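You operate a simulated robot arm through the tools that you are given. There is no shell and no other tool.

Carry out the task below with a simulated robot arm. There is one attempt and no reset: what you move stays moved.

JOB
Shut and latch the dryer, run it on low till the dry lamp lights, then dial off.
Fine: set the dial, then press start once.

Only the result counts: the job must be done as asked and must still hold three seconds after the hand-in. Knocking over, shifting, dropping, spilling or breaking anything else fails it.

ROBOT AND FRAMES
A 7-joint arm with a two-finger gripper, fixed in place. Base frame: the origin is at the foot of the arm, x ahead of it, y to its left, z up. Readings come in cm, rad, newtons and seconds.
With the tool pointing down near the work surface it reaches from about 22 to 78 cm from the base axis. Its first joint turns from -2.897 to 2.897 rad. Payload 2.45 kg.
The TCP is the grasp point between the finger pads, 2.7 cm short of the fingertips. In the tool frame z runs along the fingers and y along their closing line. Largest opening 8 cm; the body of the gripper starts 5.4 cm behind the TCP.
Orientation is told as [roll, pitch, yaw] about the base's x, y, z axes, in that order, counted from this pose: with the fingers straight down and closing along the base's y, the tool's x points along the base's -x, its y along +y and its z along -z.

CONTROLS
- The arm moves only by the tool step_arm. Its argument "increments" is one flat list of numbers, 7 for each row, row after row: the shift along the base's x, y, z in units of 20 mm (1.0 is 20 mm), then the turn, a rotation vector about the base's x, y, z in units of 6 degrees (1.0 is 6 degrees), then the closure, from 0 (fully open) to 1 (shut). In form: [tx, ty, tz, ax, ay, az, hand, tx, ty, tz, ax, ay, az, hand, ...]. A call has 1 to 20 rows; each row shifts and turns the commanded pose from where the row before left it. A call with a number of a shift or a turn outside -1 to 1 is refused whole. Each row takes 0.2 s and may step no farther than 5 cm and 0.15 rad from the row before; otherwise, or with a gripper value out of range, the whole call is refused. Where a pose cannot be reached the arm comes as near as it can. A force on the tool above 40 N (or 10 N above the force at the start of the call, whichever is more), or a blocked arm, ends the call early, and 0.2 s more pass. Each finger travels about 15.3 cm/s and halts on what it meets, pressing with about 40 N; the grip force reading is that of the motor and also rises with nothing between the fingers. The clock runs only during rows and for 0.2 s after the last one: add rows that do not move to give the fingers time. It gives the time, the measured TCP pose, the force on the tool (base axes), the opening and the grip force at its end, in the units of the frame above (readings bear some noise), with the torque about the TCP (base axes, N m) and any sound that the robot's microphone picked up.
- Cameras (640 x 400 px; columns grow to the right, rows downward): "scene" is fixed at [21.98, 50.1, 165.25]; the picture's right is [-1.00, 0.03, 0.00], its down [0.01, 0.43, -0.90] and it looks along [-0.03, -0.90, -0.43] (base axes); focal length 311 px, centre (320, 200). "wrist" rides on the gripper at [6.3, 1.3, -7.9] in the tool frame; the picture's right is [-0.19, 0.98, 0.00], its down [-0.72, -0.14, -0.68] and it looks along [-0.67, -0.13, 0.73] (tool axes); focal length 226 px, centre (320, 200). There is no depth. A picture from a camera that has moved, and an enlarged one, comes with that camera's place and axes in the base frame and with its lens.
- snapshot(camera): a new picture of that camera. It takes no simulated time.
- raise_lower(by): slides the trunk up (or, below 0, down) by that many cm; the arm rides with it, the base frame stays. It gives what a move gives, with no picture.
- enlarge(camera, box): a new picture of the part [left, top, right, bottom] of that camera's present view, enlarged. It takes no simulated time.
- sign_off(): hands the job in; it is judged then, once.

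Nothing tells you positions but the pictures and the camera data. Unless the task says otherwise, let go and move clear before handing in.

The tools are called after ">>>" by a JSON object that holds its "op" and its "data". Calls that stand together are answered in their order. step_arm: Moves the arm, as the interface text tells. Its arguments: {"type":"object","properties":{"increments":{"type":"array","items":{"type":"number"}}},"required":["increments"]} The other tools are called the same way: raise_lower (by) slides the trunk up or down; snapshot (camera) takes a picture; enlarge (camera, box) takes an enlarged picture of a part of a camera's view; sign_off () hands the job in.

At the start:

```text
t: 0.0
eef_pos: [42.83, -40.75, 139.5]
orientation: [0.001, 0.0, -0.001]
wrist_force: [0.3, -1.2, 0.9]
wrist_torque: [0.01, 0.02, 0.03]
finger_gap: 8.02
grip_force: 0.0
trunk travel left (down, up): [-47.5, 6.5]
```

scene: 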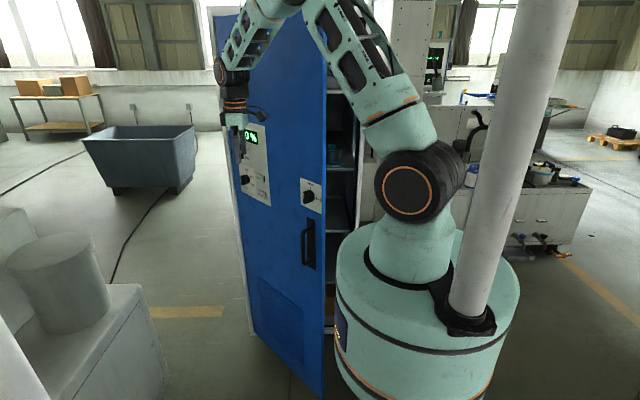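
wrist: 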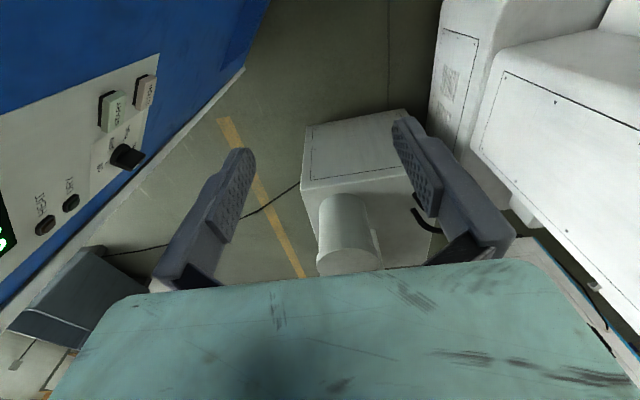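

I see a tall blue cabinet, its door apparently ajar, with a control panel (display, knob, buttons) and a latch knob and handle on the door. I will take closer views first.

>>> {"op": "enlarge", "data": {"camera": "scene", "box": [200, 100, 360, 200]}}

>>> {"op": "enlarge", "data": {"camera": "scene", "box": [200, 0, 440, 150]}}

>>> {"op": "enlarge", "data": {"camera": "scene", "box": [220, 150, 380, 250]}}

>>> {"op": "enlarge", "data": {"camera": "scene", "box": [200, 150, 520, 400]}}

>>> {"op": "enlarge", "data": {"camera": "wrist", "box": [0, 40, 240, 280]}}

```text
4.00 times, centred on (280, 150) of scene
camera zoom: at [21.98, 50.1, 165.25], right [-1.0, 0.03, 0.0], down [0.01, 0.43, -0.9], along [-0.03, -0.9, -0.43], focal length 1242 px, centre (480, 400)
```

zoom: 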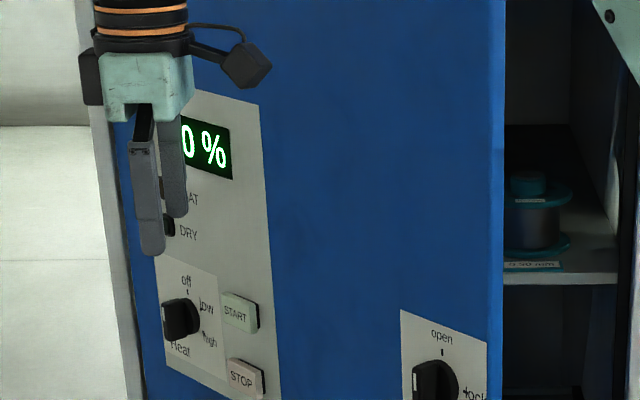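

```text
2.67 times, centred on (320, 75) of scene
camera zoom: at [21.98, 50.1, 165.25], right [-1.0, 0.03, 0.0], down [0.01, 0.43, -0.9], along [-0.03, -0.9, -0.43], focal length 828 px, centre (320, 533)
```

zoom: 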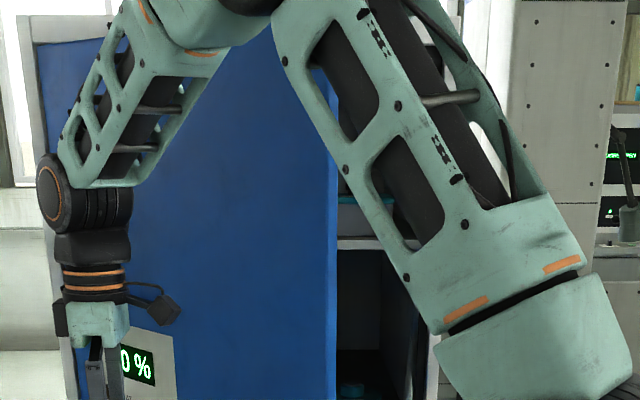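

```text
4.00 times, centred on (300, 200) of scene
camera zoom: at [21.98, 50.1, 165.25], right [-1.0, 0.03, 0.0], down [0.01, 0.43, -0.9], along [-0.03, -0.9, -0.43], focal length 1242 px, centre (400, 200)
```

zoom: 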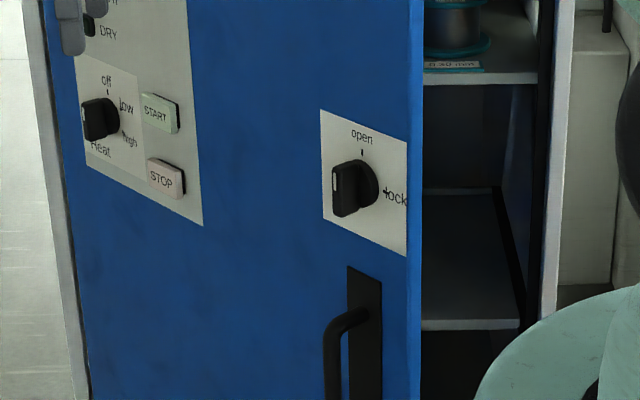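

```text
1.60 times, centred on (360, 275) of scene
camera zoom: at [21.98, 50.1, 165.25], right [-1.0, 0.03, 0.0], down [0.01, 0.43, -0.9], along [-0.03, -0.9, -0.43], focal length 497 px, centre (256, 80)
```

zoom: 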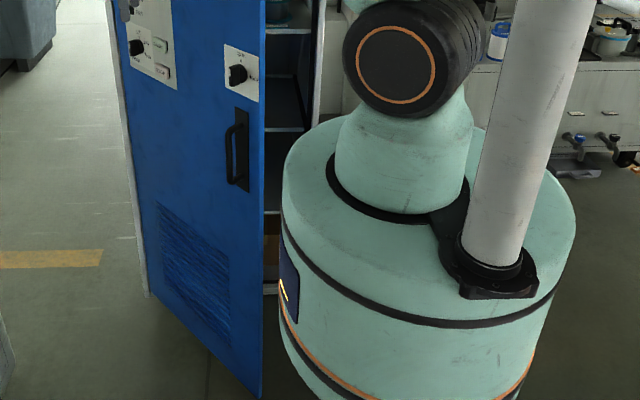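

```text
1.67 times, centred on (120, 160) of wrist
camera zoom: at [36.33, -39.4, 147.36], right [0.19, 0.98, 0.0], down [0.72, -0.14, 0.68], along [0.67, -0.13, -0.73], focal length 377 px, centre (653, 267)
```

zoom: 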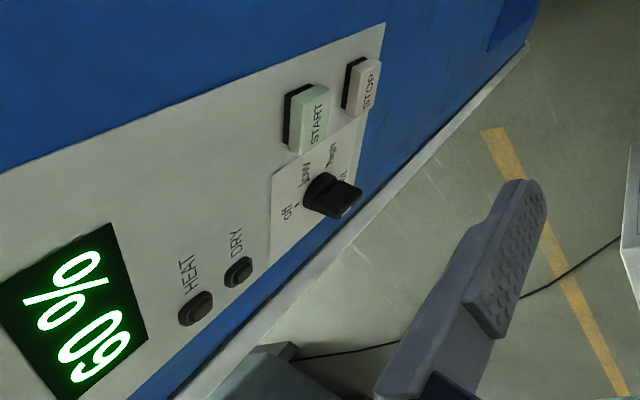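

The door stands open by about 45°: hinge side near (55,-79), free edge near (17,-40). The panel's START button is near (42,-66,119), the heat knob near (49,-74,116) and the latch knob near (23,-46,120). I'll swing the tool to horizontal, pointing at -y with the fingers shut, and stay clear of the door.

>>> {"op": "step_arm", "data": {"increments": [-0.4, 0.2, 0, -1, 0, 0, 1, -0.4, 0.2, 0, -1, 0, 0, 1, -0.4, 0.2, 0, -1, 0, 0, 1, -0.4, 0.2, 0, -1, 0, 0, 1, -0.4, 0.2, 0, -1, 0, 0, 1, -0.4, 0.1, 0, -1, 0, 0, 1, -0.4, 0.1, 0, -1, 0, 0, 1, -0.4, 0, 0, -1, 0, 0, 1]}}

>>> {"op": "snapshot", "data": {"camera": "wrist"}}

>>> {"op": "snapshot", "data": {"camera": "scene"}}

```text
t: 1.8
eef_pos: [36.63, -38.09, 139.35]
orientation: [-0.841, 0.0, 0.003]
wrist_force: [1.2, -0.4, -0.5]
wrist_torque: [0.03, 0.02, 0.01]
finger_gap: 0.0
grip_force: 30.0
trunk travel left (down, up): [-47.5, 6.5]
```

```text
taken
camera wrist: at [30.14, -31.3, 143.74], right [0.19, 0.66, -0.73], down [0.72, 0.41, 0.56], along [0.67, -0.63, -0.39], focal length 226 px, centre (320, 200)
```

wrist: 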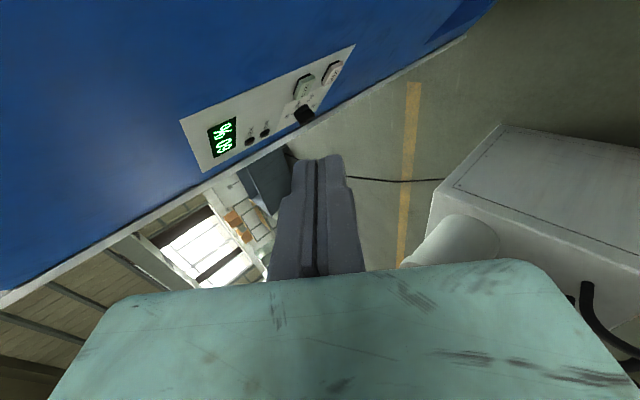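

```text
taken
```

scene: 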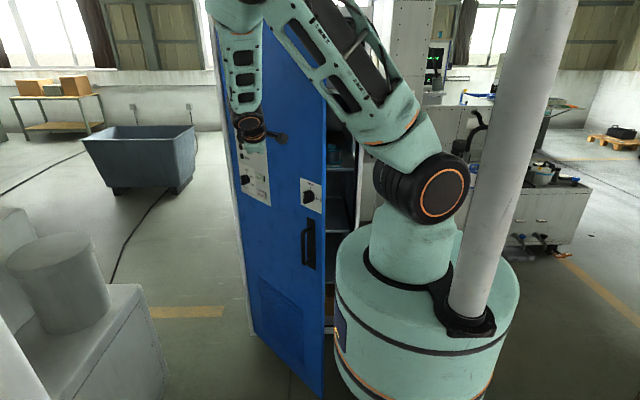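

The arm is turning freely and the panel is in view from the wrist. I'll enlarge it to read the dial and refine positions.

>>> {"op": "enlarge", "data": {"camera": "wrist", "box": [170, 30, 370, 180]}}

>>> {"op": "enlarge", "data": {"camera": "scene", "box": [220, 150, 340, 225]}}

```text
2.67 times, centred on (270, 105) of wrist
camera zoom: at [30.14, -31.3, 143.74], right [0.19, 0.66, -0.73], down [0.72, 0.41, 0.56], along [0.67, -0.63, -0.39], focal length 603 px, centre (453, 453)
```

zoom: 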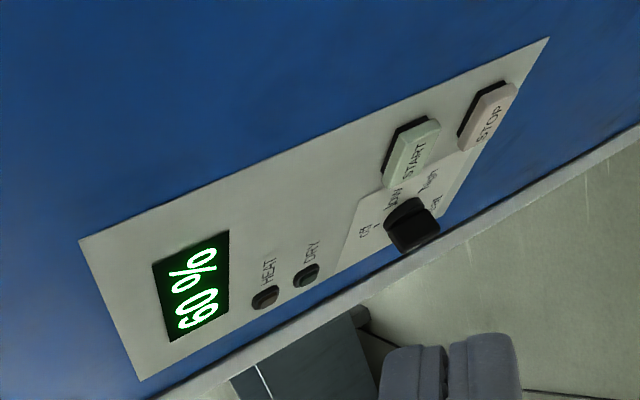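

```text
5.33 times, centred on (280, 188) of scene
camera zoom: at [21.98, 50.1, 165.25], right [-1.0, 0.03, 0.0], down [0.01, 0.43, -0.9], along [-0.03, -0.9, -0.43], focal length 1656 px, centre (533, 267)
```

zoom: 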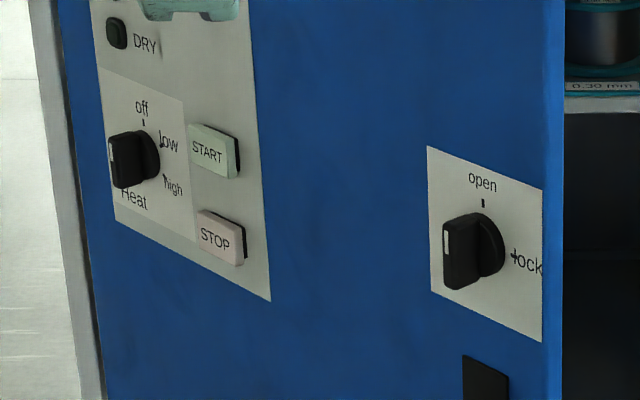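

Both knobs point straight up: the dial is at off and the latch is at open. The display reads 60 % and both lamps are dark. I'll finish turning the tool to horizontal in front of the blank part of the door.

>>> {"op": "step_arm", "data": {"increments": [-0.4, 0, -0.17, -1, 0, 0, 1, -0.4, 0, -0.17, -1, 0, 0, 1, -0.4, 0, -0.17, -1, 0, 0, 1, -0.4, 0, -0.17, -1, 0, 0, 1, -0.4, 0, -0.17, -1, 0, 0, 1, -0.4, 0, -0.17, -1, 0, 0, 1, -0.4, 0, -0.17, -0.97, 0, 0, 1]}}

>>> {"op": "snapshot", "data": {"camera": "wrist"}}

>>> {"op": "snapshot", "data": {"camera": "scene"}}

```text
t: 3.4
eef_pos: [30.71, -38.35, 137.0]
orientation: [-1.569, 0.0, 0.001]
wrist_force: [0.7, -0.1, -0.3]
wrist_torque: [-0.02, 0.03, 0.01]
finger_gap: 0.01
grip_force: 30.5
trunk travel left (down, up): [-47.5, 6.5]
```

```text
taken
camera wrist: at [24.27, -30.26, 135.8], right [0.19, 0.0, -0.98], down [0.72, 0.68, 0.14], along [0.67, -0.73, 0.13], focal length 226 px, centre (320, 200)
```

wrist: 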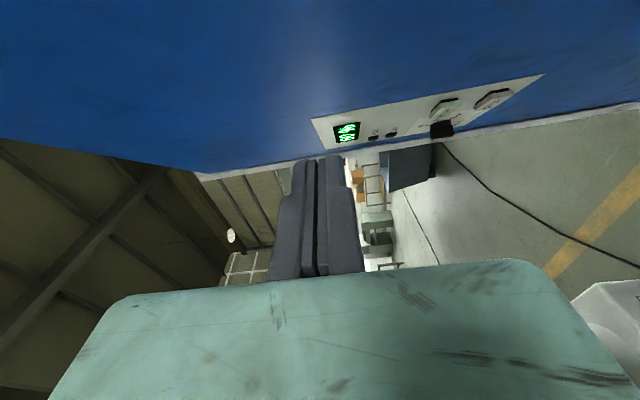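

```text
taken
```

scene: 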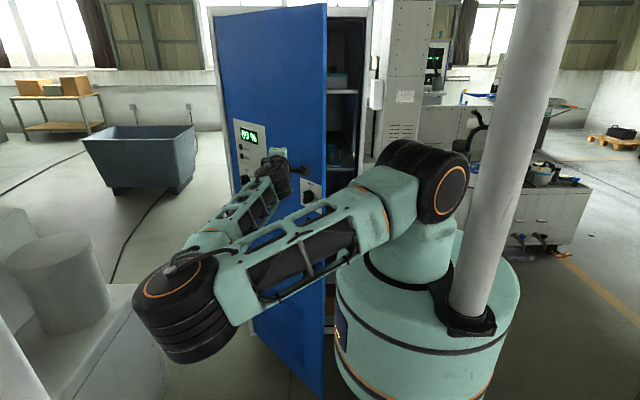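

The tool is horizontal, with the fingertips about 15 cm short of the door. I'll approach along -y.

>>> {"op": "step_arm", "data": {"increments": [0, -1, 0, 0, 0, 0, 1, 0, -1, 0, 0, 0, 0, 1, 0, -1, 0, 0, 0, 0, 1, 0, -1, 0, 0, 0, 0, 1, 0, -1, 0, 0, 0, 0, 1, 0, -0.7, 0, 0, 0, 0, 1]}}

>>> {"op": "snapshot", "data": {"camera": "wrist"}}

>>> {"op": "snapshot", "data": {"camera": "scene"}}

```text
t: 4.8
eef_pos: [30.8, -49.89, 136.96]
orientation: [-1.57, -0.001, 0.0]
wrist_force: [0.0, -0.3, 0.4]
wrist_torque: [0.02, 0.03, 0.02]
finger_gap: 0.0
grip_force: 29.8
trunk travel left (down, up): [-47.5, 6.5]
```

```text
taken
camera wrist: at [24.38, -41.9, 135.83], right [0.19, 0.0, -0.98], down [0.72, 0.68, 0.14], along [0.67, -0.73, 0.13], focal length 226 px, centre (320, 200)
```

wrist: 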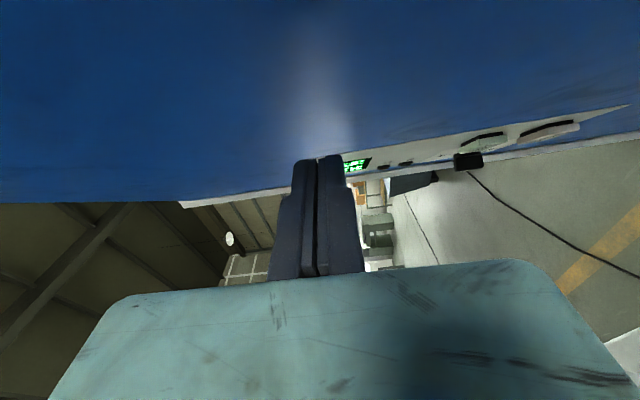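

```text
taken
```

scene: 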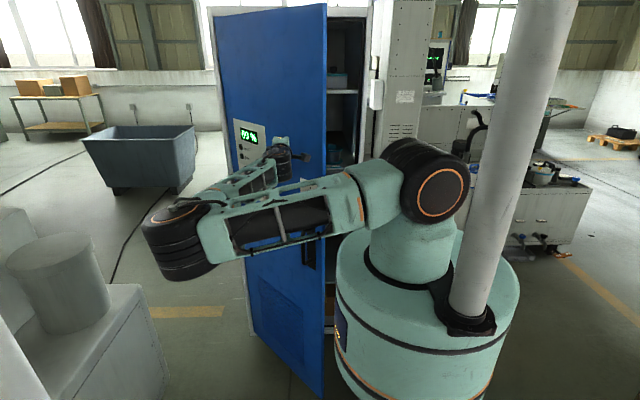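

Contact is about 3 cm away. I'll touch the door slowly and then push along its swing arc.

>>> {"op": "step_arm", "data": {"increments": [0, -0.5, 0, 0, 0, 0, 1, 0, -0.5, 0, 0, 0, 0, 1, 0, -0.5, 0, 0, 0, 0, 1, 0, -0.5, 0, 0, 0, 0, 1, -0.467, -0.556, 0, 0, 0, 0, 1, -0.441, -0.577, 0, 0, 0, 0, 1, -0.414, -0.596, 0, 0, 0, 0, 1, -0.387, -0.614, 0, 0, 0, 0, 1, -0.359, -0.631, 0, 0, 0, 0, 1, -0.33, -0.647, 0, 0, 0, 0, 1]}}

>>> {"op": "snapshot", "data": {"camera": "wrist"}}

>>> {"op": "snapshot", "data": {"camera": "scene"}}

```text
t: 7.0
eef_pos: [26.03, -61.05, 137.06]
orientation: [-1.566, 0.0, 0.001]
wrist_force: [0.6, -0.5, 0.5]
wrist_torque: [0.02, 0.0, -0.01]
finger_gap: 0.01
grip_force: 29.0
trunk travel left (down, up): [-47.5, 6.5]
```

```text
taken
camera wrist: at [19.49, -53.01, 135.81], right [0.19, 0.0, -0.98], down [0.72, 0.68, 0.14], along [0.67, -0.73, 0.13], focal length 226 px, centre (320, 200)
```

wrist: 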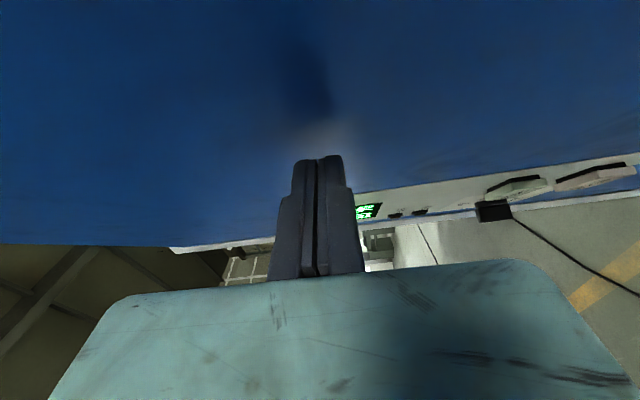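

```text
taken
```

scene: 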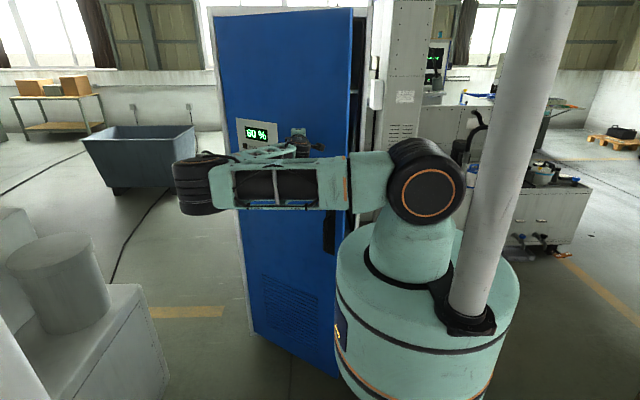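

The door swings easily and is now about 25° open. I'll keep pushing until it meets the stop.

>>> {"op": "step_arm", "data": {"increments": [-0.3, -0.661, 0, 0, 0, 0, 1, -0.27, -0.674, 0, 0, 0, 0, 1, -0.239, -0.686, 0, 0, 0, 0, 1, -0.207, -0.696, 0, 0, 0, 0, 1, -0.176, -0.704, 0, 0, 0, 0, 1, -0.143, -0.712, 0, 0, 0, 0, 1, -0.111, -0.717, 0, 0, 0, 0, 1, -0.078, -0.5, 0, 0, 0, 0, 1, -0.046, -0.4, 0, 0, 0, 0, 1, -0.01, -0.3, 0, 0, 0, 0, 1]}}

>>> {"op": "snapshot", "data": {"camera": "wrist"}}

>>> {"op": "snapshot", "data": {"camera": "scene"}}

```text
t: 9.2
eef_pos: [22.93, -73.05, 137.04]
orientation: [-1.567, 0.0, -0.001]
wrist_force: [-0.5, -0.1, 0.6]
wrist_torque: [-0.03, 0.02, 0.04]
finger_gap: 0.0
grip_force: 30.1
trunk travel left (down, up): [-47.5, 6.5]
```

```text
taken
camera wrist: at [16.31, -64.99, 135.87], right [0.19, 0.0, -0.98], down [0.72, 0.68, 0.14], along [0.67, -0.73, 0.13], focal length 226 px, centre (320, 200)
```

wrist: 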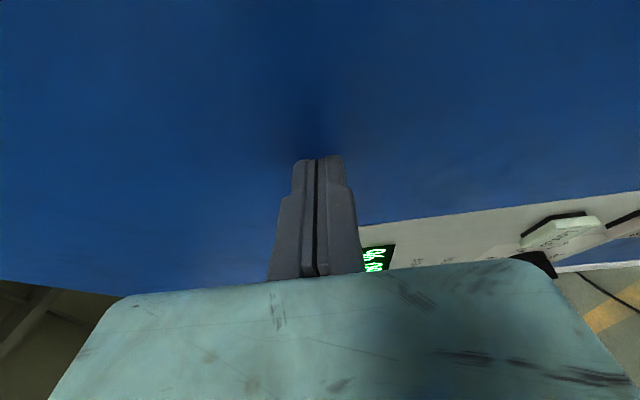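

```text
taken
```

scene: 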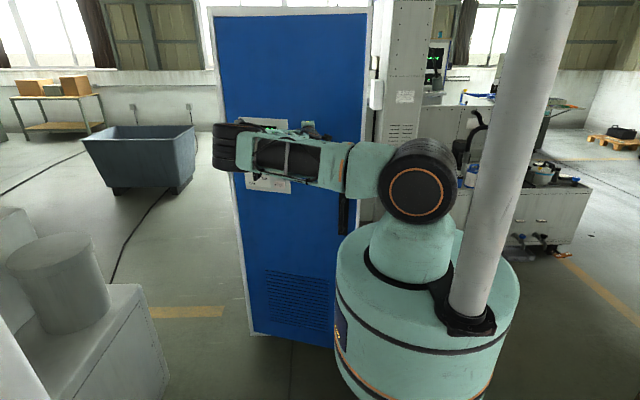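

The door looks almost flush with its frame. I'll push in small steps until I feel the stop.

>>> {"op": "step_arm", "data": {"increments": [0, -0.2, 0, 0, 0, 0, 1, 0, -0.2, 0, 0, 0, 0, 1, 0, -0.2, 0, 0, 0, 0, 1, 0, -0.2, 0, 0, 0, 0, 1, 0, -0.2, 0, 0, 0, 0, 1, 0, -0.2, 0, 0, 0, 0, 1]}}

>>> {"op": "enlarge", "data": {"camera": "scene", "box": [200, 0, 400, 125]}}

```text
t: 10.6
eef_pos: [22.85, -75.51, 137.02]
orientation: [-1.565, -0.002, 0.0]
wrist_force: [0.3, -0.1, 0.0]
wrist_torque: [-0.01, 0.02, -0.02]
finger_gap: 0.0
grip_force: 29.5
trunk travel left (down, up): [-47.5, 6.5]
```

```text
3.20 times, centred on (300, 62) of scene
camera zoom: at [21.98, 50.1, 165.25], right [-1.0, 0.03, 0.0], down [0.01, 0.43, -0.9], along [-0.03, -0.9, -0.43], focal length 994 px, centre (384, 640)
```

zoom: 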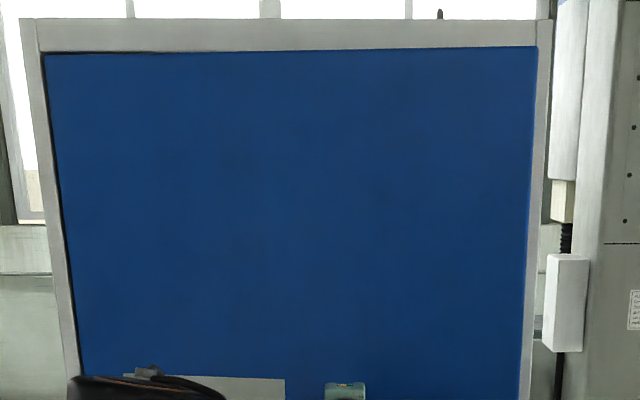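

There is no stop force yet, so I'll keep pressing in gently.

>>> {"op": "step_arm", "data": {"increments": [0, -0.2, 0, 0, 0, 0, 1, 0, -0.2, 0, 0, 0, 0, 1, 0, -0.2, 0, 0, 0, 0, 1, 0, -0.2, 0, 0, 0, 0, 1, 0, -0.2, 0, 0, 0, 0, 1]}}

>>> {"op": "enlarge", "data": {"camera": "scene", "box": [200, 0, 400, 125]}}

>>> {"op": "snapshot", "data": {"camera": "wrist"}}

```text
t: 11.8
eef_pos: [22.77, -77.65, 137.04]
orientation: [-1.568, 0.0, 0.001]
wrist_force: [-0.5, -0.8, 0.6]
wrist_torque: [-0.02, 0.02, 0.0]
finger_gap: 0.0
grip_force: 29.6
trunk travel left (down, up): [-47.5, 6.5]
```

```text
3.20 times, centred on (300, 62) of scene
camera zoom: at [21.98, 50.1, 165.25], right [-1.0, 0.03, 0.0], down [0.01, 0.43, -0.9], along [-0.03, -0.9, -0.43], focal length 994 px, centre (384, 640)
```

zoom: 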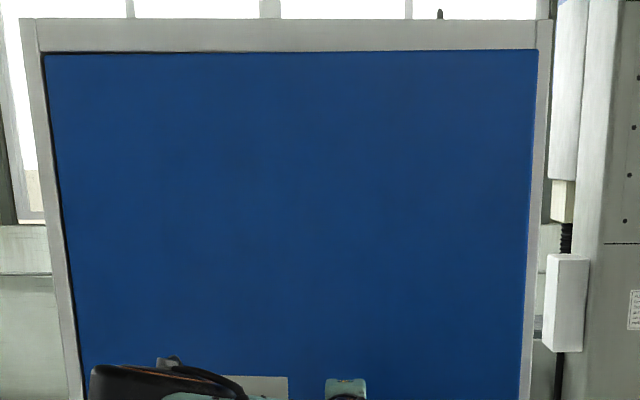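

```text
taken
camera wrist: at [16.32, -69.55, 135.84], right [0.19, 0.0, -0.98], down [0.72, 0.68, 0.14], along [0.67, -0.73, 0.13], focal length 226 px, centre (320, 200)
```

wrist: 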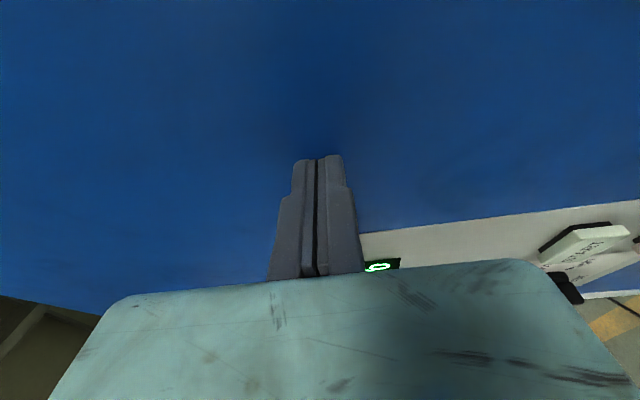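

>>> {"op": "step_arm", "data": {"increments": [0, -0.2, 0, 0, 0, 0, 1, 0, -0.2, 0, 0, 0, 0, 1, 0, -0.2, 0, 0, 0, 0, 1, 0, -0.2, 0, 0, 0, 0, 1, 0, -0.2, 0, 0, 0, 0, 1]}}

>>> {"op": "enlarge", "data": {"camera": "scene", "box": [200, 0, 400, 125]}}

>>> {"op": "snapshot", "data": {"camera": "wrist"}}

```text
t: 13.0
eef_pos: [22.89, -79.5, 136.94]
orientation: [-1.566, -0.001, -0.001]
wrist_force: [-0.5, -0.9, -0.7]
wrist_torque: [-0.02, -0.02, -0.01]
finger_gap: 0.01
grip_force: 30.2
trunk travel left (down, up): [-47.5, 6.5]
```

```text
3.20 times, centred on (300, 62) of scene
camera zoom: at [21.98, 50.1, 165.25], right [-1.0, 0.03, 0.0], down [0.01, 0.43, -0.9], along [-0.03, -0.9, -0.43], focal length 994 px, centre (384, 640)
```

zoom: 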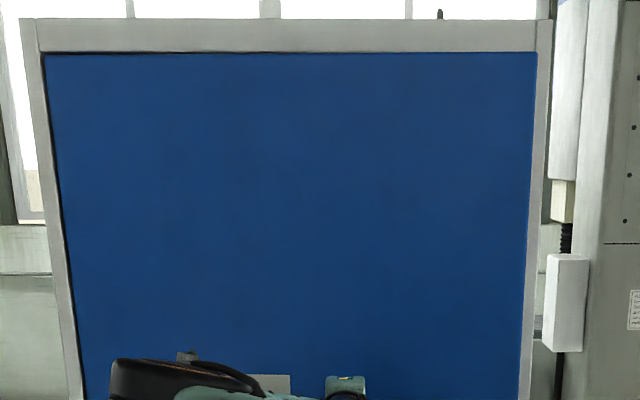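

```text
taken
camera wrist: at [16.36, -71.44, 135.81], right [0.19, 0.0, -0.98], down [0.72, 0.68, 0.14], along [0.67, -0.73, 0.13], focal length 226 px, centre (320, 200)
```

wrist: 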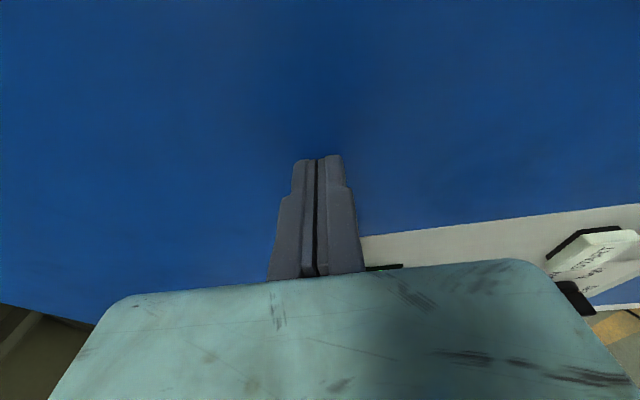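

>>> {"op": "step_arm", "data": {"increments": [0, -0.15, 0, 0, 0, 0, 1, 0, -0.15, 0, 0, 0, 0, 1, 0, -0.15, 0, 0, 0, 0, 1, 0, -0.15, 0, 0, 0, 0, 1, 0, -0.15, 0, 0, 0, 0, 1, 0, -0.15, 0, 0, 0, 0, 1]}}

>>> {"op": "enlarge", "data": {"camera": "scene", "box": [200, 0, 400, 125]}}

>>> {"op": "snapshot", "data": {"camera": "wrist"}}

```text
t: 14.4
eef_pos: [22.8, -81.26, 137.01]
orientation: [-1.567, -0.002, 0.001]
wrist_force: [0.3, -0.4, -0.1]
wrist_torque: [0.02, 0.01, -0.01]
finger_gap: 0.0
grip_force: 29.7
trunk travel left (down, up): [-47.5, 6.5]
```

```text
3.20 times, centred on (300, 62) of scene
camera zoom: at [21.98, 50.1, 165.25], right [-1.0, 0.03, 0.0], down [0.01, 0.43, -0.9], along [-0.03, -0.9, -0.43], focal length 994 px, centre (384, 640)
```

zoom: 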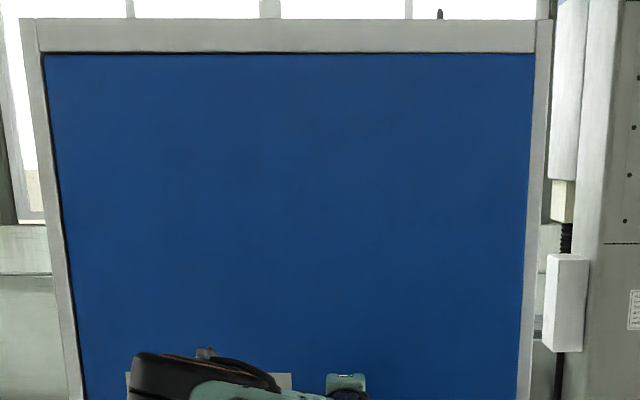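

```text
taken
camera wrist: at [16.32, -73.23, 135.77], right [0.19, 0.0, -0.98], down [0.72, 0.68, 0.14], along [0.67, -0.73, 0.13], focal length 226 px, centre (320, 200)
```

wrist: 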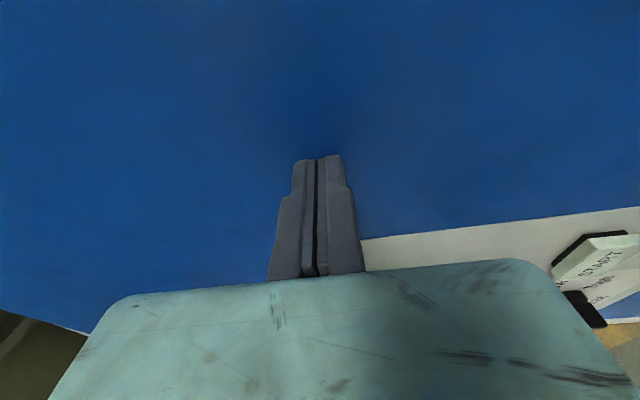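

>>> {"op": "step_arm", "data": {"increments": [0, -0.15, 0, 0, 0, 0, 1, 0, -0.15, 0, 0, 0, 0, 1, 0, -0.15, 0, 0, 0, 0, 1, 0, -0.15, 0, 0, 0, 0, 1, 0, -0.15, 0, 0, 0, 0, 1, 0, -0.15, 0, 0, 0, 0, 1, 0, -0.15, 0, 0, 0, 0, 1]}}

>>> {"op": "enlarge", "data": {"camera": "scene", "box": [200, 0, 400, 125]}}

>>> {"op": "snapshot", "data": {"camera": "wrist"}}

```text
t: 16.0
eef_pos: [22.85, -83.34, 136.99]
orientation: [-1.568, 0.0, 0.0]
wrist_force: [0.7, -0.7, -0.4]
wrist_torque: [-0.02, 0.03, 0.02]
finger_gap: 0.0
grip_force: 29.9
trunk travel left (down, up): [-47.5, 6.5]
```

```text
3.20 times, centred on (300, 62) of scene
camera zoom: at [21.98, 50.1, 165.25], right [-1.0, 0.03, 0.0], down [0.01, 0.43, -0.9], along [-0.03, -0.9, -0.43], focal length 994 px, centre (384, 640)
```

zoom: 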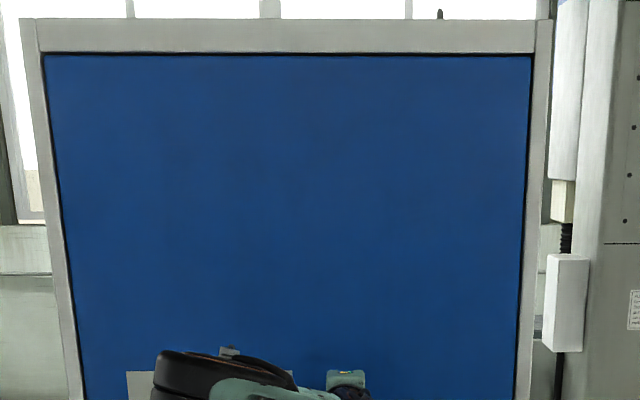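

```text
taken
camera wrist: at [16.33, -75.35, 135.78], right [0.19, 0.0, -0.98], down [0.72, 0.68, 0.14], along [0.67, -0.73, 0.13], focal length 226 px, centre (320, 200)
```

wrist: 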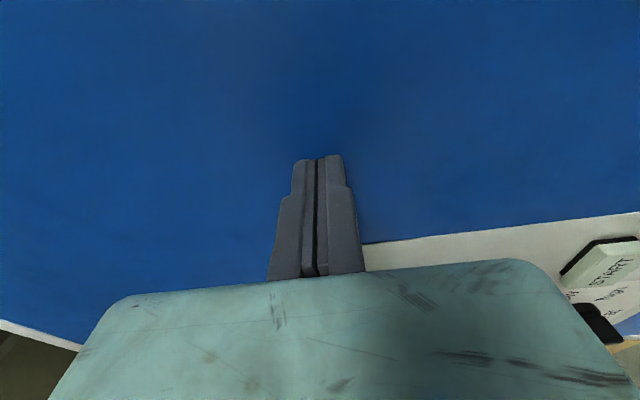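

>>> {"op": "step_arm", "data": {"increments": [0, -0.1, 0, 0, 0, 0, 1, 0, -0.1, 0, 0, 0, 0, 1, 0, -0.1, 0, 0, 0, 0, 1, 0, -0.1, 0, 0, 0, 0, 1, 0, -0.1, 0, 0, 0, 0, 1]}}

>>> {"op": "enlarge", "data": {"camera": "scene", "box": [200, 0, 400, 125]}}

>>> {"op": "snapshot", "data": {"camera": "wrist"}}

```text
t: 17.0
eef_pos: [22.9, -83.42, 137.02]
orientation: [-1.566, 0.002, -0.003]
wrist_force: [-3.2, 26.6, 2.9]
wrist_torque: [-0.11, -0.07, 0.07]
finger_gap: 0.59
grip_force: 29.7
trunk travel left (down, up): [-47.5, 6.5]
stopped in row 5: the force on the tool passed its limit at 43 N (the readings are from after the stop); the commanded pose is now the measured one
```

```text
3.20 times, centred on (300, 62) of scene
camera zoom: at [21.98, 50.1, 165.25], right [-1.0, 0.03, 0.0], down [0.01, 0.43, -0.9], along [-0.03, -0.9, -0.43], focal length 994 px, centre (384, 640)
```

zoom: 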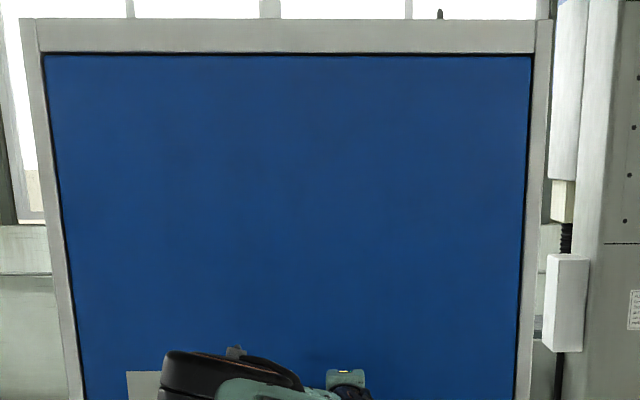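

```text
taken
camera wrist: at [16.36, -75.52, 135.85], right [0.19, 0.0, -0.98], down [0.72, 0.68, 0.14], along [0.67, -0.73, 0.13], focal length 226 px, centre (320, 200)
```

wrist: 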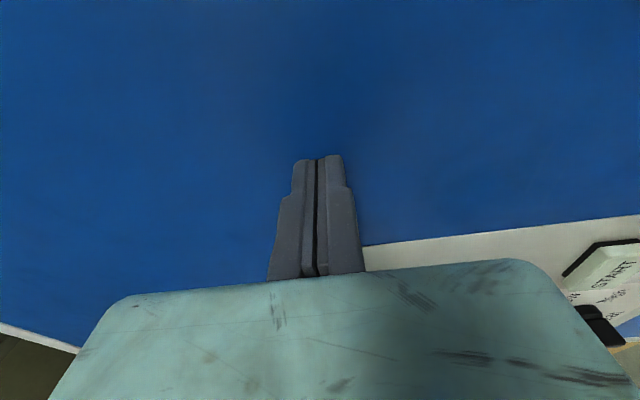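

The door has met its stop at 43 N, and its front face is at about y = -86. I'll back off straight and look at the closed panel.

>>> {"op": "step_arm", "data": {"increments": [0, 0.5, 0, 0, 0, 0, 1, 0, 1, 0, 0, 0, 0, 1, 0, 1, 0, 0, 0, 0, 1, 0, 1, 0, 0, 0, 0, 1, 0, 1, 0, 0, 0, 0, 1, 0, 1, 0, 0, 0, 0, 1, 0, 1, 0, 0, 0, 0, 1, -0.5, 1, 0, 0, 0, 0, 1, -0.5, 1, 0, 0, 0, 0, 1, -0.5, 1, 0, 0, 0, 0, 1]}}

>>> {"op": "snapshot", "data": {"camera": "wrist"}}

>>> {"op": "snapshot", "data": {"camera": "scene"}}

```text
t: 19.2
eef_pos: [19.81, -64.97, 136.9]
orientation: [-1.56, 0.002, -0.001]
wrist_force: [-1.5, -0.1, 0.0]
wrist_torque: [0.0, 0.02, -0.04]
finger_gap: 0.0
grip_force: 29.5
trunk travel left (down, up): [-47.5, 6.5]
```

```text
taken
camera wrist: at [13.36, -56.96, 135.7], right [0.19, 0.01, -0.98], down [0.72, 0.68, 0.15], along [0.67, -0.73, 0.12], focal length 226 px, centre (320, 200)
```

wrist: 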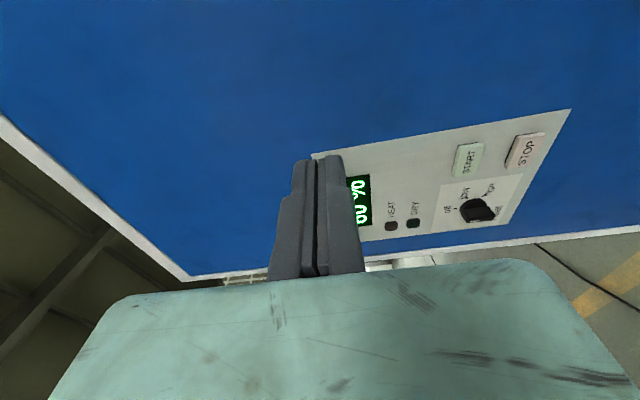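

```text
taken
```

scene: 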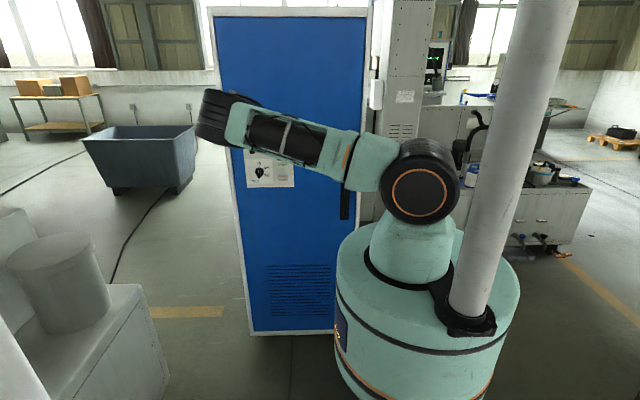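

The door stays shut. I'll enlarge both views to locate the dial and buttons.

>>> {"op": "enlarge", "data": {"camera": "scene", "box": [230, 140, 390, 240]}}

>>> {"op": "enlarge", "data": {"camera": "wrist", "box": [360, 90, 600, 250]}}

```text
4.00 times, centred on (310, 190) of scene
camera zoom: at [21.98, 50.1, 165.25], right [-1.0, 0.03, 0.0], down [0.01, 0.43, -0.9], along [-0.03, -0.9, -0.43], focal length 1242 px, centre (360, 240)
```

zoom: 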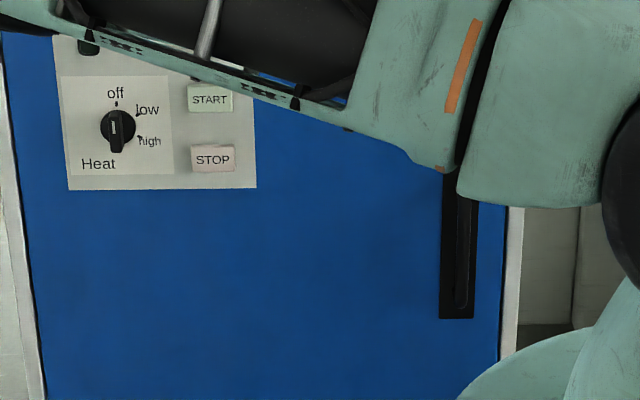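

```text
2.50 times, centred on (480, 170) of wrist
camera zoom: at [13.36, -56.96, 135.7], right [0.19, 0.01, -0.98], down [0.72, 0.68, 0.15], along [0.67, -0.73, 0.12], focal length 565 px, centre (-80, 275)
```

zoom: 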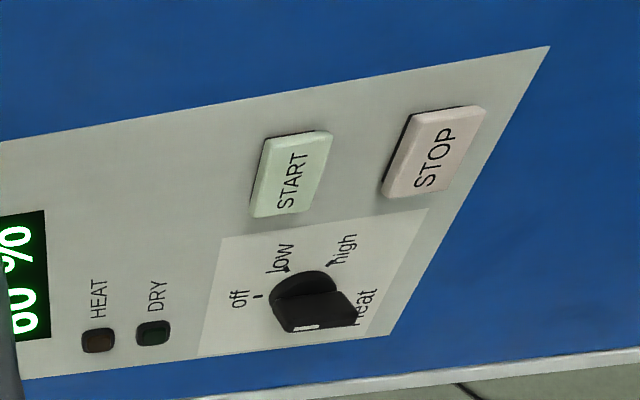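

Dial is near (46,-86,115) and its knob front near y = -82. START is near (35,-84.7,118). I'll lower the trunk 20 cm so the shoulder is level with the controls, which also clears the view of the latch.

>>> {"op": "raise_lower", "data": {"by": -20}}

>>> {"op": "snapshot", "data": {"camera": "scene"}}

>>> {"op": "snapshot", "data": {"camera": "wrist"}}

```text
t: 21.4
eef_pos: [19.81, -65.1, 116.9]
orientation: [-1.562, 0.001, -0.001]
wrist_force: [0.4, 0.3, 0.9]
wrist_torque: [-0.04, -0.01, 0.0]
finger_gap: 0.02
grip_force: 29.8
trunk travel left (down, up): [-27.5, 26.5]
```

```text
taken
```

scene: 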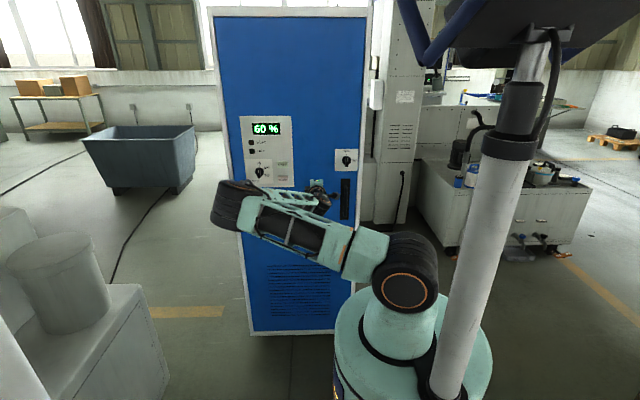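

```text
taken
camera wrist: at [13.37, -57.01, 115.71], right [0.19, 0.01, -0.98], down [0.72, 0.68, 0.15], along [0.67, -0.73, 0.13], focal length 226 px, centre (320, 200)
```

wrist: 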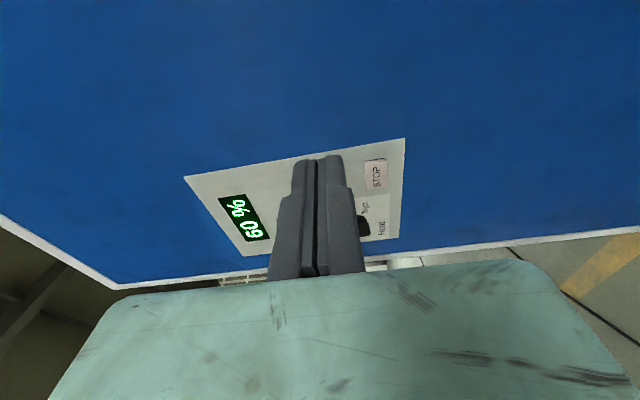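

Now the whole door front is visible, including the latch knob. I'll enlarge it.

>>> {"op": "enlarge", "data": {"camera": "scene", "box": [230, 100, 390, 200]}}

>>> {"op": "enlarge", "data": {"camera": "scene", "box": [324, 140, 372, 170]}}

>>> {"op": "enlarge", "data": {"camera": "scene", "box": [240, 150, 304, 190]}}

```text
4.00 times, centred on (310, 150) of scene
camera zoom: at [21.98, 50.1, 165.25], right [-1.0, 0.03, 0.0], down [0.01, 0.43, -0.9], along [-0.03, -0.9, -0.43], focal length 1242 px, centre (360, 400)
```

zoom: 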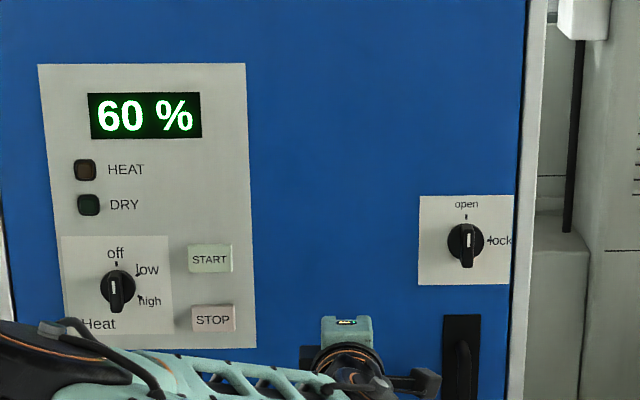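

```text
13.33 times, centred on (348, 155) of scene
camera zoom: at [21.98, 50.1, 165.25], right [-1.0, 0.03, 0.0], down [0.01, 0.43, -0.9], along [-0.03, -0.9, -0.43], focal length 4141 px, centre (-53, 800)
```

zoom: 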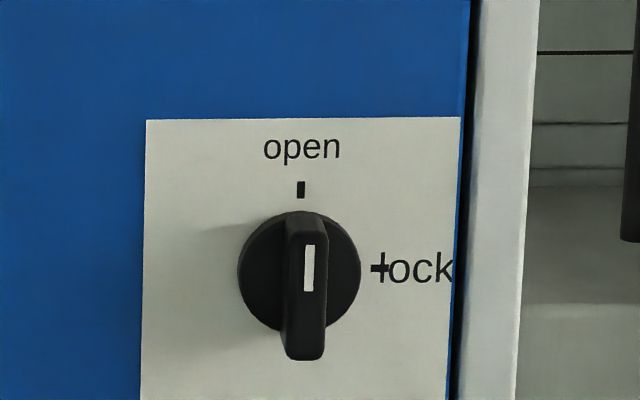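

```text
10.00 times, centred on (272, 170) of scene
camera zoom: at [21.98, 50.1, 165.25], right [-1.0, 0.03, 0.0], down [0.01, 0.43, -0.9], along [-0.03, -0.9, -0.43], focal length 3106 px, centre (800, 500)
```

zoom: 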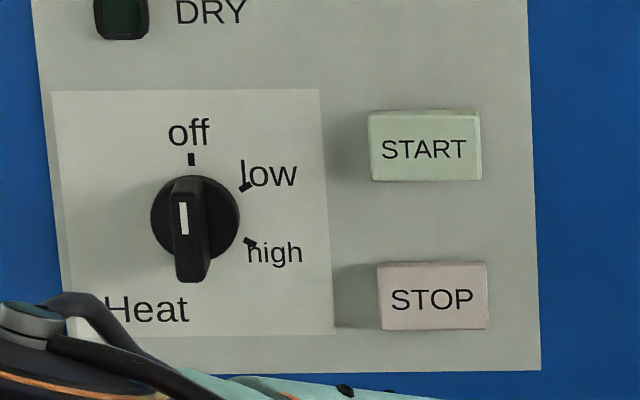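

The latch knob is at about (5.7,-86,120.4): its bar is vertical, about 1.4 cm wide and 4 cm long. The tick marks confirm lock at 90° clockwise, low at 60° and high at 120°. I'll roll the tool 90° so the fingers close horizontally and line up in front of the latch.

>>> {"op": "step_arm", "data": {"increments": [-0.47, 0, 0.117, 0, 1, 0, 0.5, -0.47, 0, 0.117, 0, 1, 0, 0.5, -0.47, 0, 0.117, 0, 1, 0, 0.5, -0.47, 0, 0.117, 0, 1, 0, 0.5, -0.47, 0, 0.117, 0, 1, 0, 0.5, -0.47, 0, 0.117, 0, 1, 0, 0.5, -0.47, 0, 0.117, 0, 1, 0, 0.5, -0.47, 0, 0.117, 0, 1, 0, 0.5, -0.47, 0, 0.117, 0, 1, 0, 0.5, -0.47, 0, 0.117, 0, 1, 0, 0.5, -0.47, 0, 0.117, 0, 1, 0, 0.5, -0.47, 0, 0.117, 0, 1, 0, 0.5, -0.47, 0, 0.117, 0, 1, 0, 0.5, -0.47, 0, 0.117, 0, 1, 0, 0.5, -0.47, 0, 0.117, 0, 1, 0, 0.5]}}

>>> {"op": "snapshot", "data": {"camera": "scene"}}

>>> {"op": "snapshot", "data": {"camera": "wrist"}}

```text
t: 24.6
eef_pos: [5.73, -65.1, 120.44]
orientation: [2.096, 1.567, -2.623]
wrist_force: [1.0, 0.4, -0.7]
wrist_torque: [0.02, 0.01, 0.01]
finger_gap: 4.01
grip_force: 0.1
trunk travel left (down, up): [-27.5, 26.5]
```

```text
taken
```

scene: 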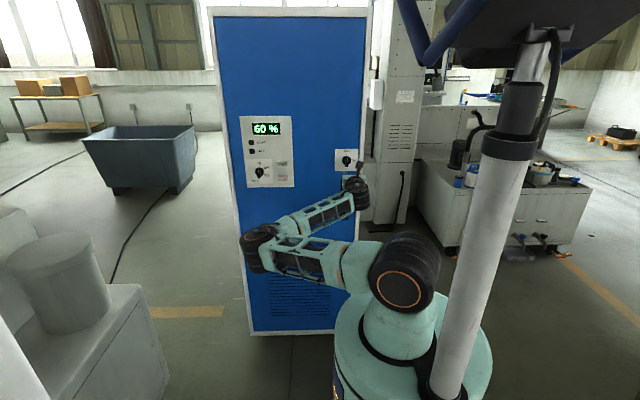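

```text
taken
camera wrist: at [4.39, -57.03, 126.79], right [-0.98, 0.01, -0.19], down [0.15, 0.68, -0.72], along [0.12, -0.73, -0.67], focal length 226 px, centre (320, 200)
```

wrist: 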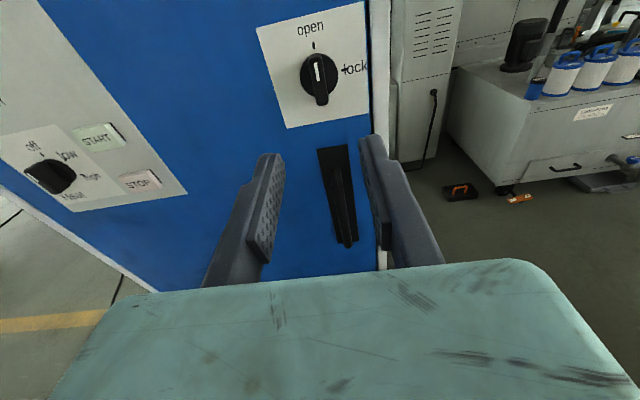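

The wrist view confirms the latch knob at about (5.6,-85.5,120.2), bar front near y = -82. I'll approach with the fingers either side of the bar.

>>> {"op": "step_arm", "data": {"increments": [0, -1, 0, 0, 0, 0, 0.5, 0, -1, 0, 0, 0, 0, 0.5, 0, -1, 0, 0, 0, 0, 0.5, 0, -1, 0, 0, 0, 0, 0.5, 0, -1, 0, 0, 0, 0, 0.5, 0, -1, -0.1, 0, 0, 0, 0.5]}}

>>> {"op": "snapshot", "data": {"camera": "wrist"}}

>>> {"op": "enlarge", "data": {"camera": "scene", "box": [300, 120, 396, 180]}}

```text
t: 26.0
eef_pos: [5.61, -77.01, 120.13]
orientation: [2.564, 1.568, -2.159]
wrist_force: [-0.6, -0.9, 0.6]
wrist_torque: [-0.01, -0.03, 0.03]
finger_gap: 4.0
grip_force: 0.1
trunk travel left (down, up): [-27.5, 26.5]
```

```text
taken
camera wrist: at [4.27, -69.06, 126.44], right [-0.98, 0.01, -0.19], down [0.15, 0.68, -0.72], along [0.12, -0.73, -0.67], focal length 226 px, centre (320, 200)
```

wrist: 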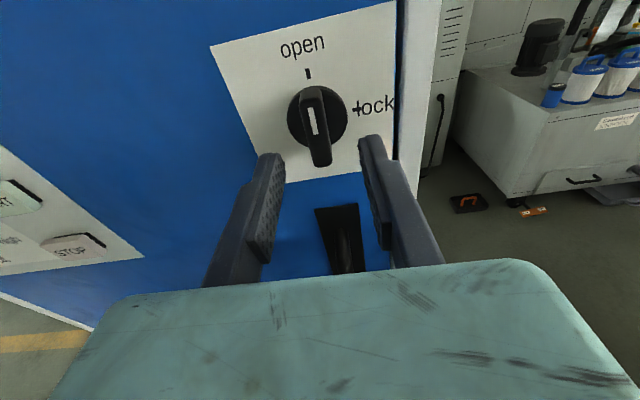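

```text
6.67 times, centred on (348, 150) of scene
camera zoom: at [21.98, 50.1, 165.25], right [-1.0, 0.03, 0.0], down [0.01, 0.43, -0.9], along [-0.03, -0.9, -0.43], focal length 2071 px, centre (133, 533)
```

zoom: 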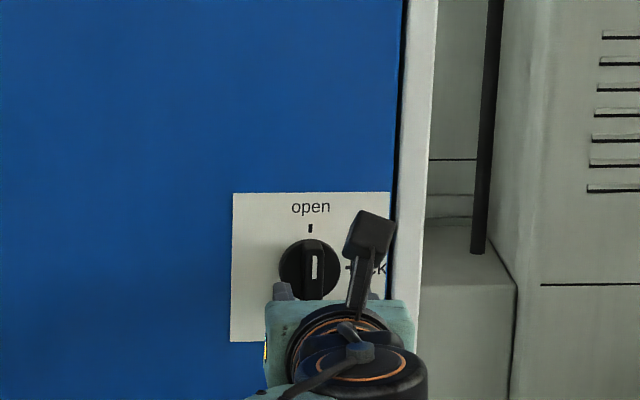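

>>> {"op": "step_arm", "data": {"increments": [0, -1, 0, 0, 0, 0, 0.5, 0, -1, 0, 0, 0, 0, 0.5]}}

>>> {"op": "snapshot", "data": {"camera": "wrist"}}

```text
t: 26.6
eef_pos: [5.8, -81.21, 120.16]
orientation: [2.619, 1.568, -2.101]
wrist_force: [0.4, -0.1, 0.1]
wrist_torque: [-0.03, 0.0, 0.01]
finger_gap: 4.02
grip_force: 0.1
trunk travel left (down, up): [-27.5, 26.5]
```

```text
taken
camera wrist: at [4.49, -73.16, 126.43], right [-0.98, 0.01, -0.19], down [0.15, 0.68, -0.72], along [0.12, -0.73, -0.67], focal length 226 px, centre (320, 200)
```

wrist: 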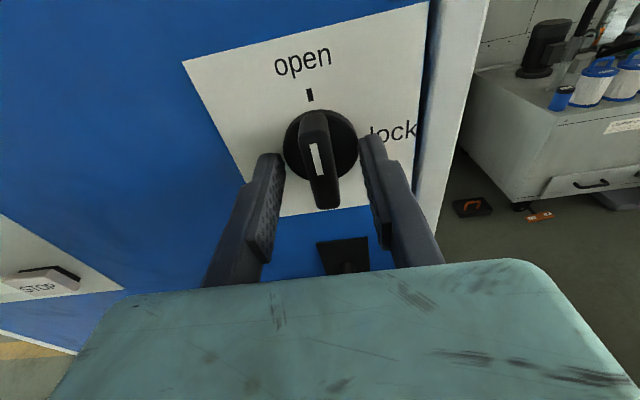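

The fingers straddle the bar, so I'll close on it.

>>> {"op": "step_arm", "data": {"increments": [0, 0, 0, 0, 0, 0, 0.7, 0, 0, 0, 0, 0, 0, 1, 0, 0, 0, 0, 0, 0, 1, 0, 0, 0, 0, 0, 0, 1]}}

>>> {"op": "snapshot", "data": {"camera": "wrist"}}

```text
t: 27.6
eef_pos: [5.79, -81.15, 120.17]
orientation: [2.676, 1.57, -2.045]
wrist_force: [-2.7, 0.5, 0.1]
wrist_torque: [-0.13, -0.01, 0.22]
finger_gap: 1.36
grip_force: 40.5
trunk travel left (down, up): [-27.5, 26.5]
```

```text
taken
camera wrist: at [4.44, -73.11, 126.46], right [-0.98, 0.01, -0.19], down [0.15, 0.68, -0.72], along [0.12, -0.73, -0.67], focal length 226 px, centre (320, 200)
```

wrist: 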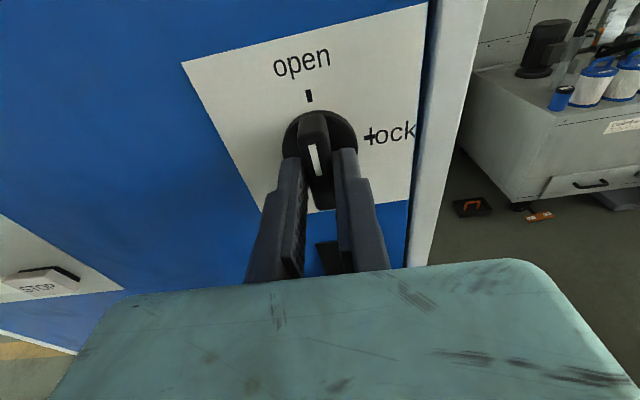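

I have the bar, with the gap at 1.36 cm. Now I'll turn it clockwise toward lock.

>>> {"op": "step_arm", "data": {"increments": [-0.05, 0, 0, 0, -1, 0, 1, 0, 0, 0, 0, -1, 0, 1, 0, 0, 0, 0, -1, 0, 1, 0, 0, 0, 0, -1, 0, 1, 0, 0, 0, 0, -1, 0, 1, 0, 0, 0, 0, -1, 0, 1, 0, 0, 0, 0, -1, 0, 1]}}

>>> {"op": "snapshot", "data": {"camera": "wrist"}}

>>> {"op": "enlarge", "data": {"camera": "scene", "box": [300, 120, 396, 180]}}

```text
t: 29.2
eef_pos: [5.8, -81.09, 120.04]
orientation: [-1.564, 0.839, -0.002]
wrist_force: [1.5, -2.3, -0.4]
wrist_torque: [-0.52, 0.0, -0.17]
finger_gap: 1.34
grip_force: 39.6
trunk travel left (down, up): [-27.5, 26.5]
```

```text
taken
camera wrist: at [0.42, -73.03, 124.01], right [-0.6, 0.01, -0.8], down [0.59, 0.68, -0.44], along [0.54, -0.73, -0.41], focal length 226 px, centre (320, 200)
```

wrist: 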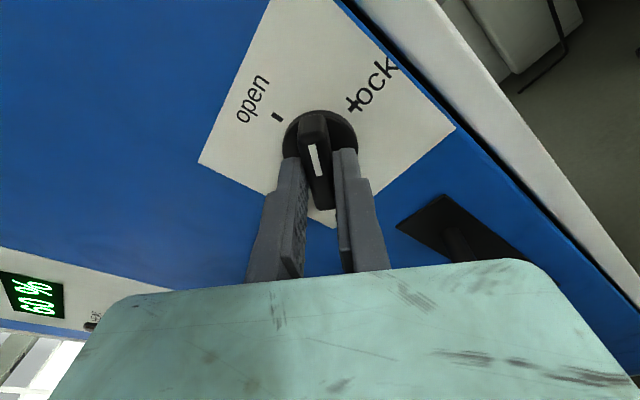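

```text
6.67 times, centred on (348, 150) of scene
camera zoom: at [21.98, 50.1, 165.25], right [-1.0, 0.03, 0.0], down [0.01, 0.43, -0.9], along [-0.03, -0.9, -0.43], focal length 2071 px, centre (133, 533)
```

zoom: 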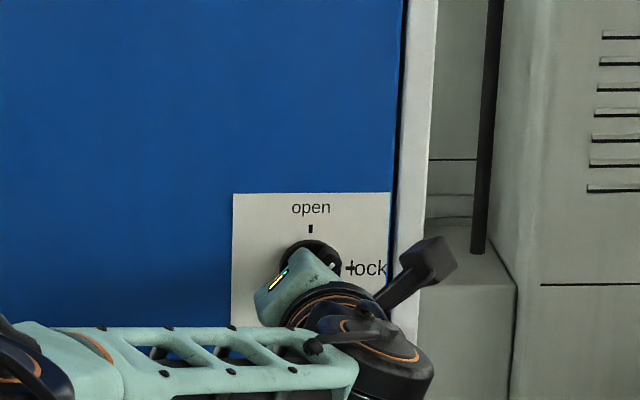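

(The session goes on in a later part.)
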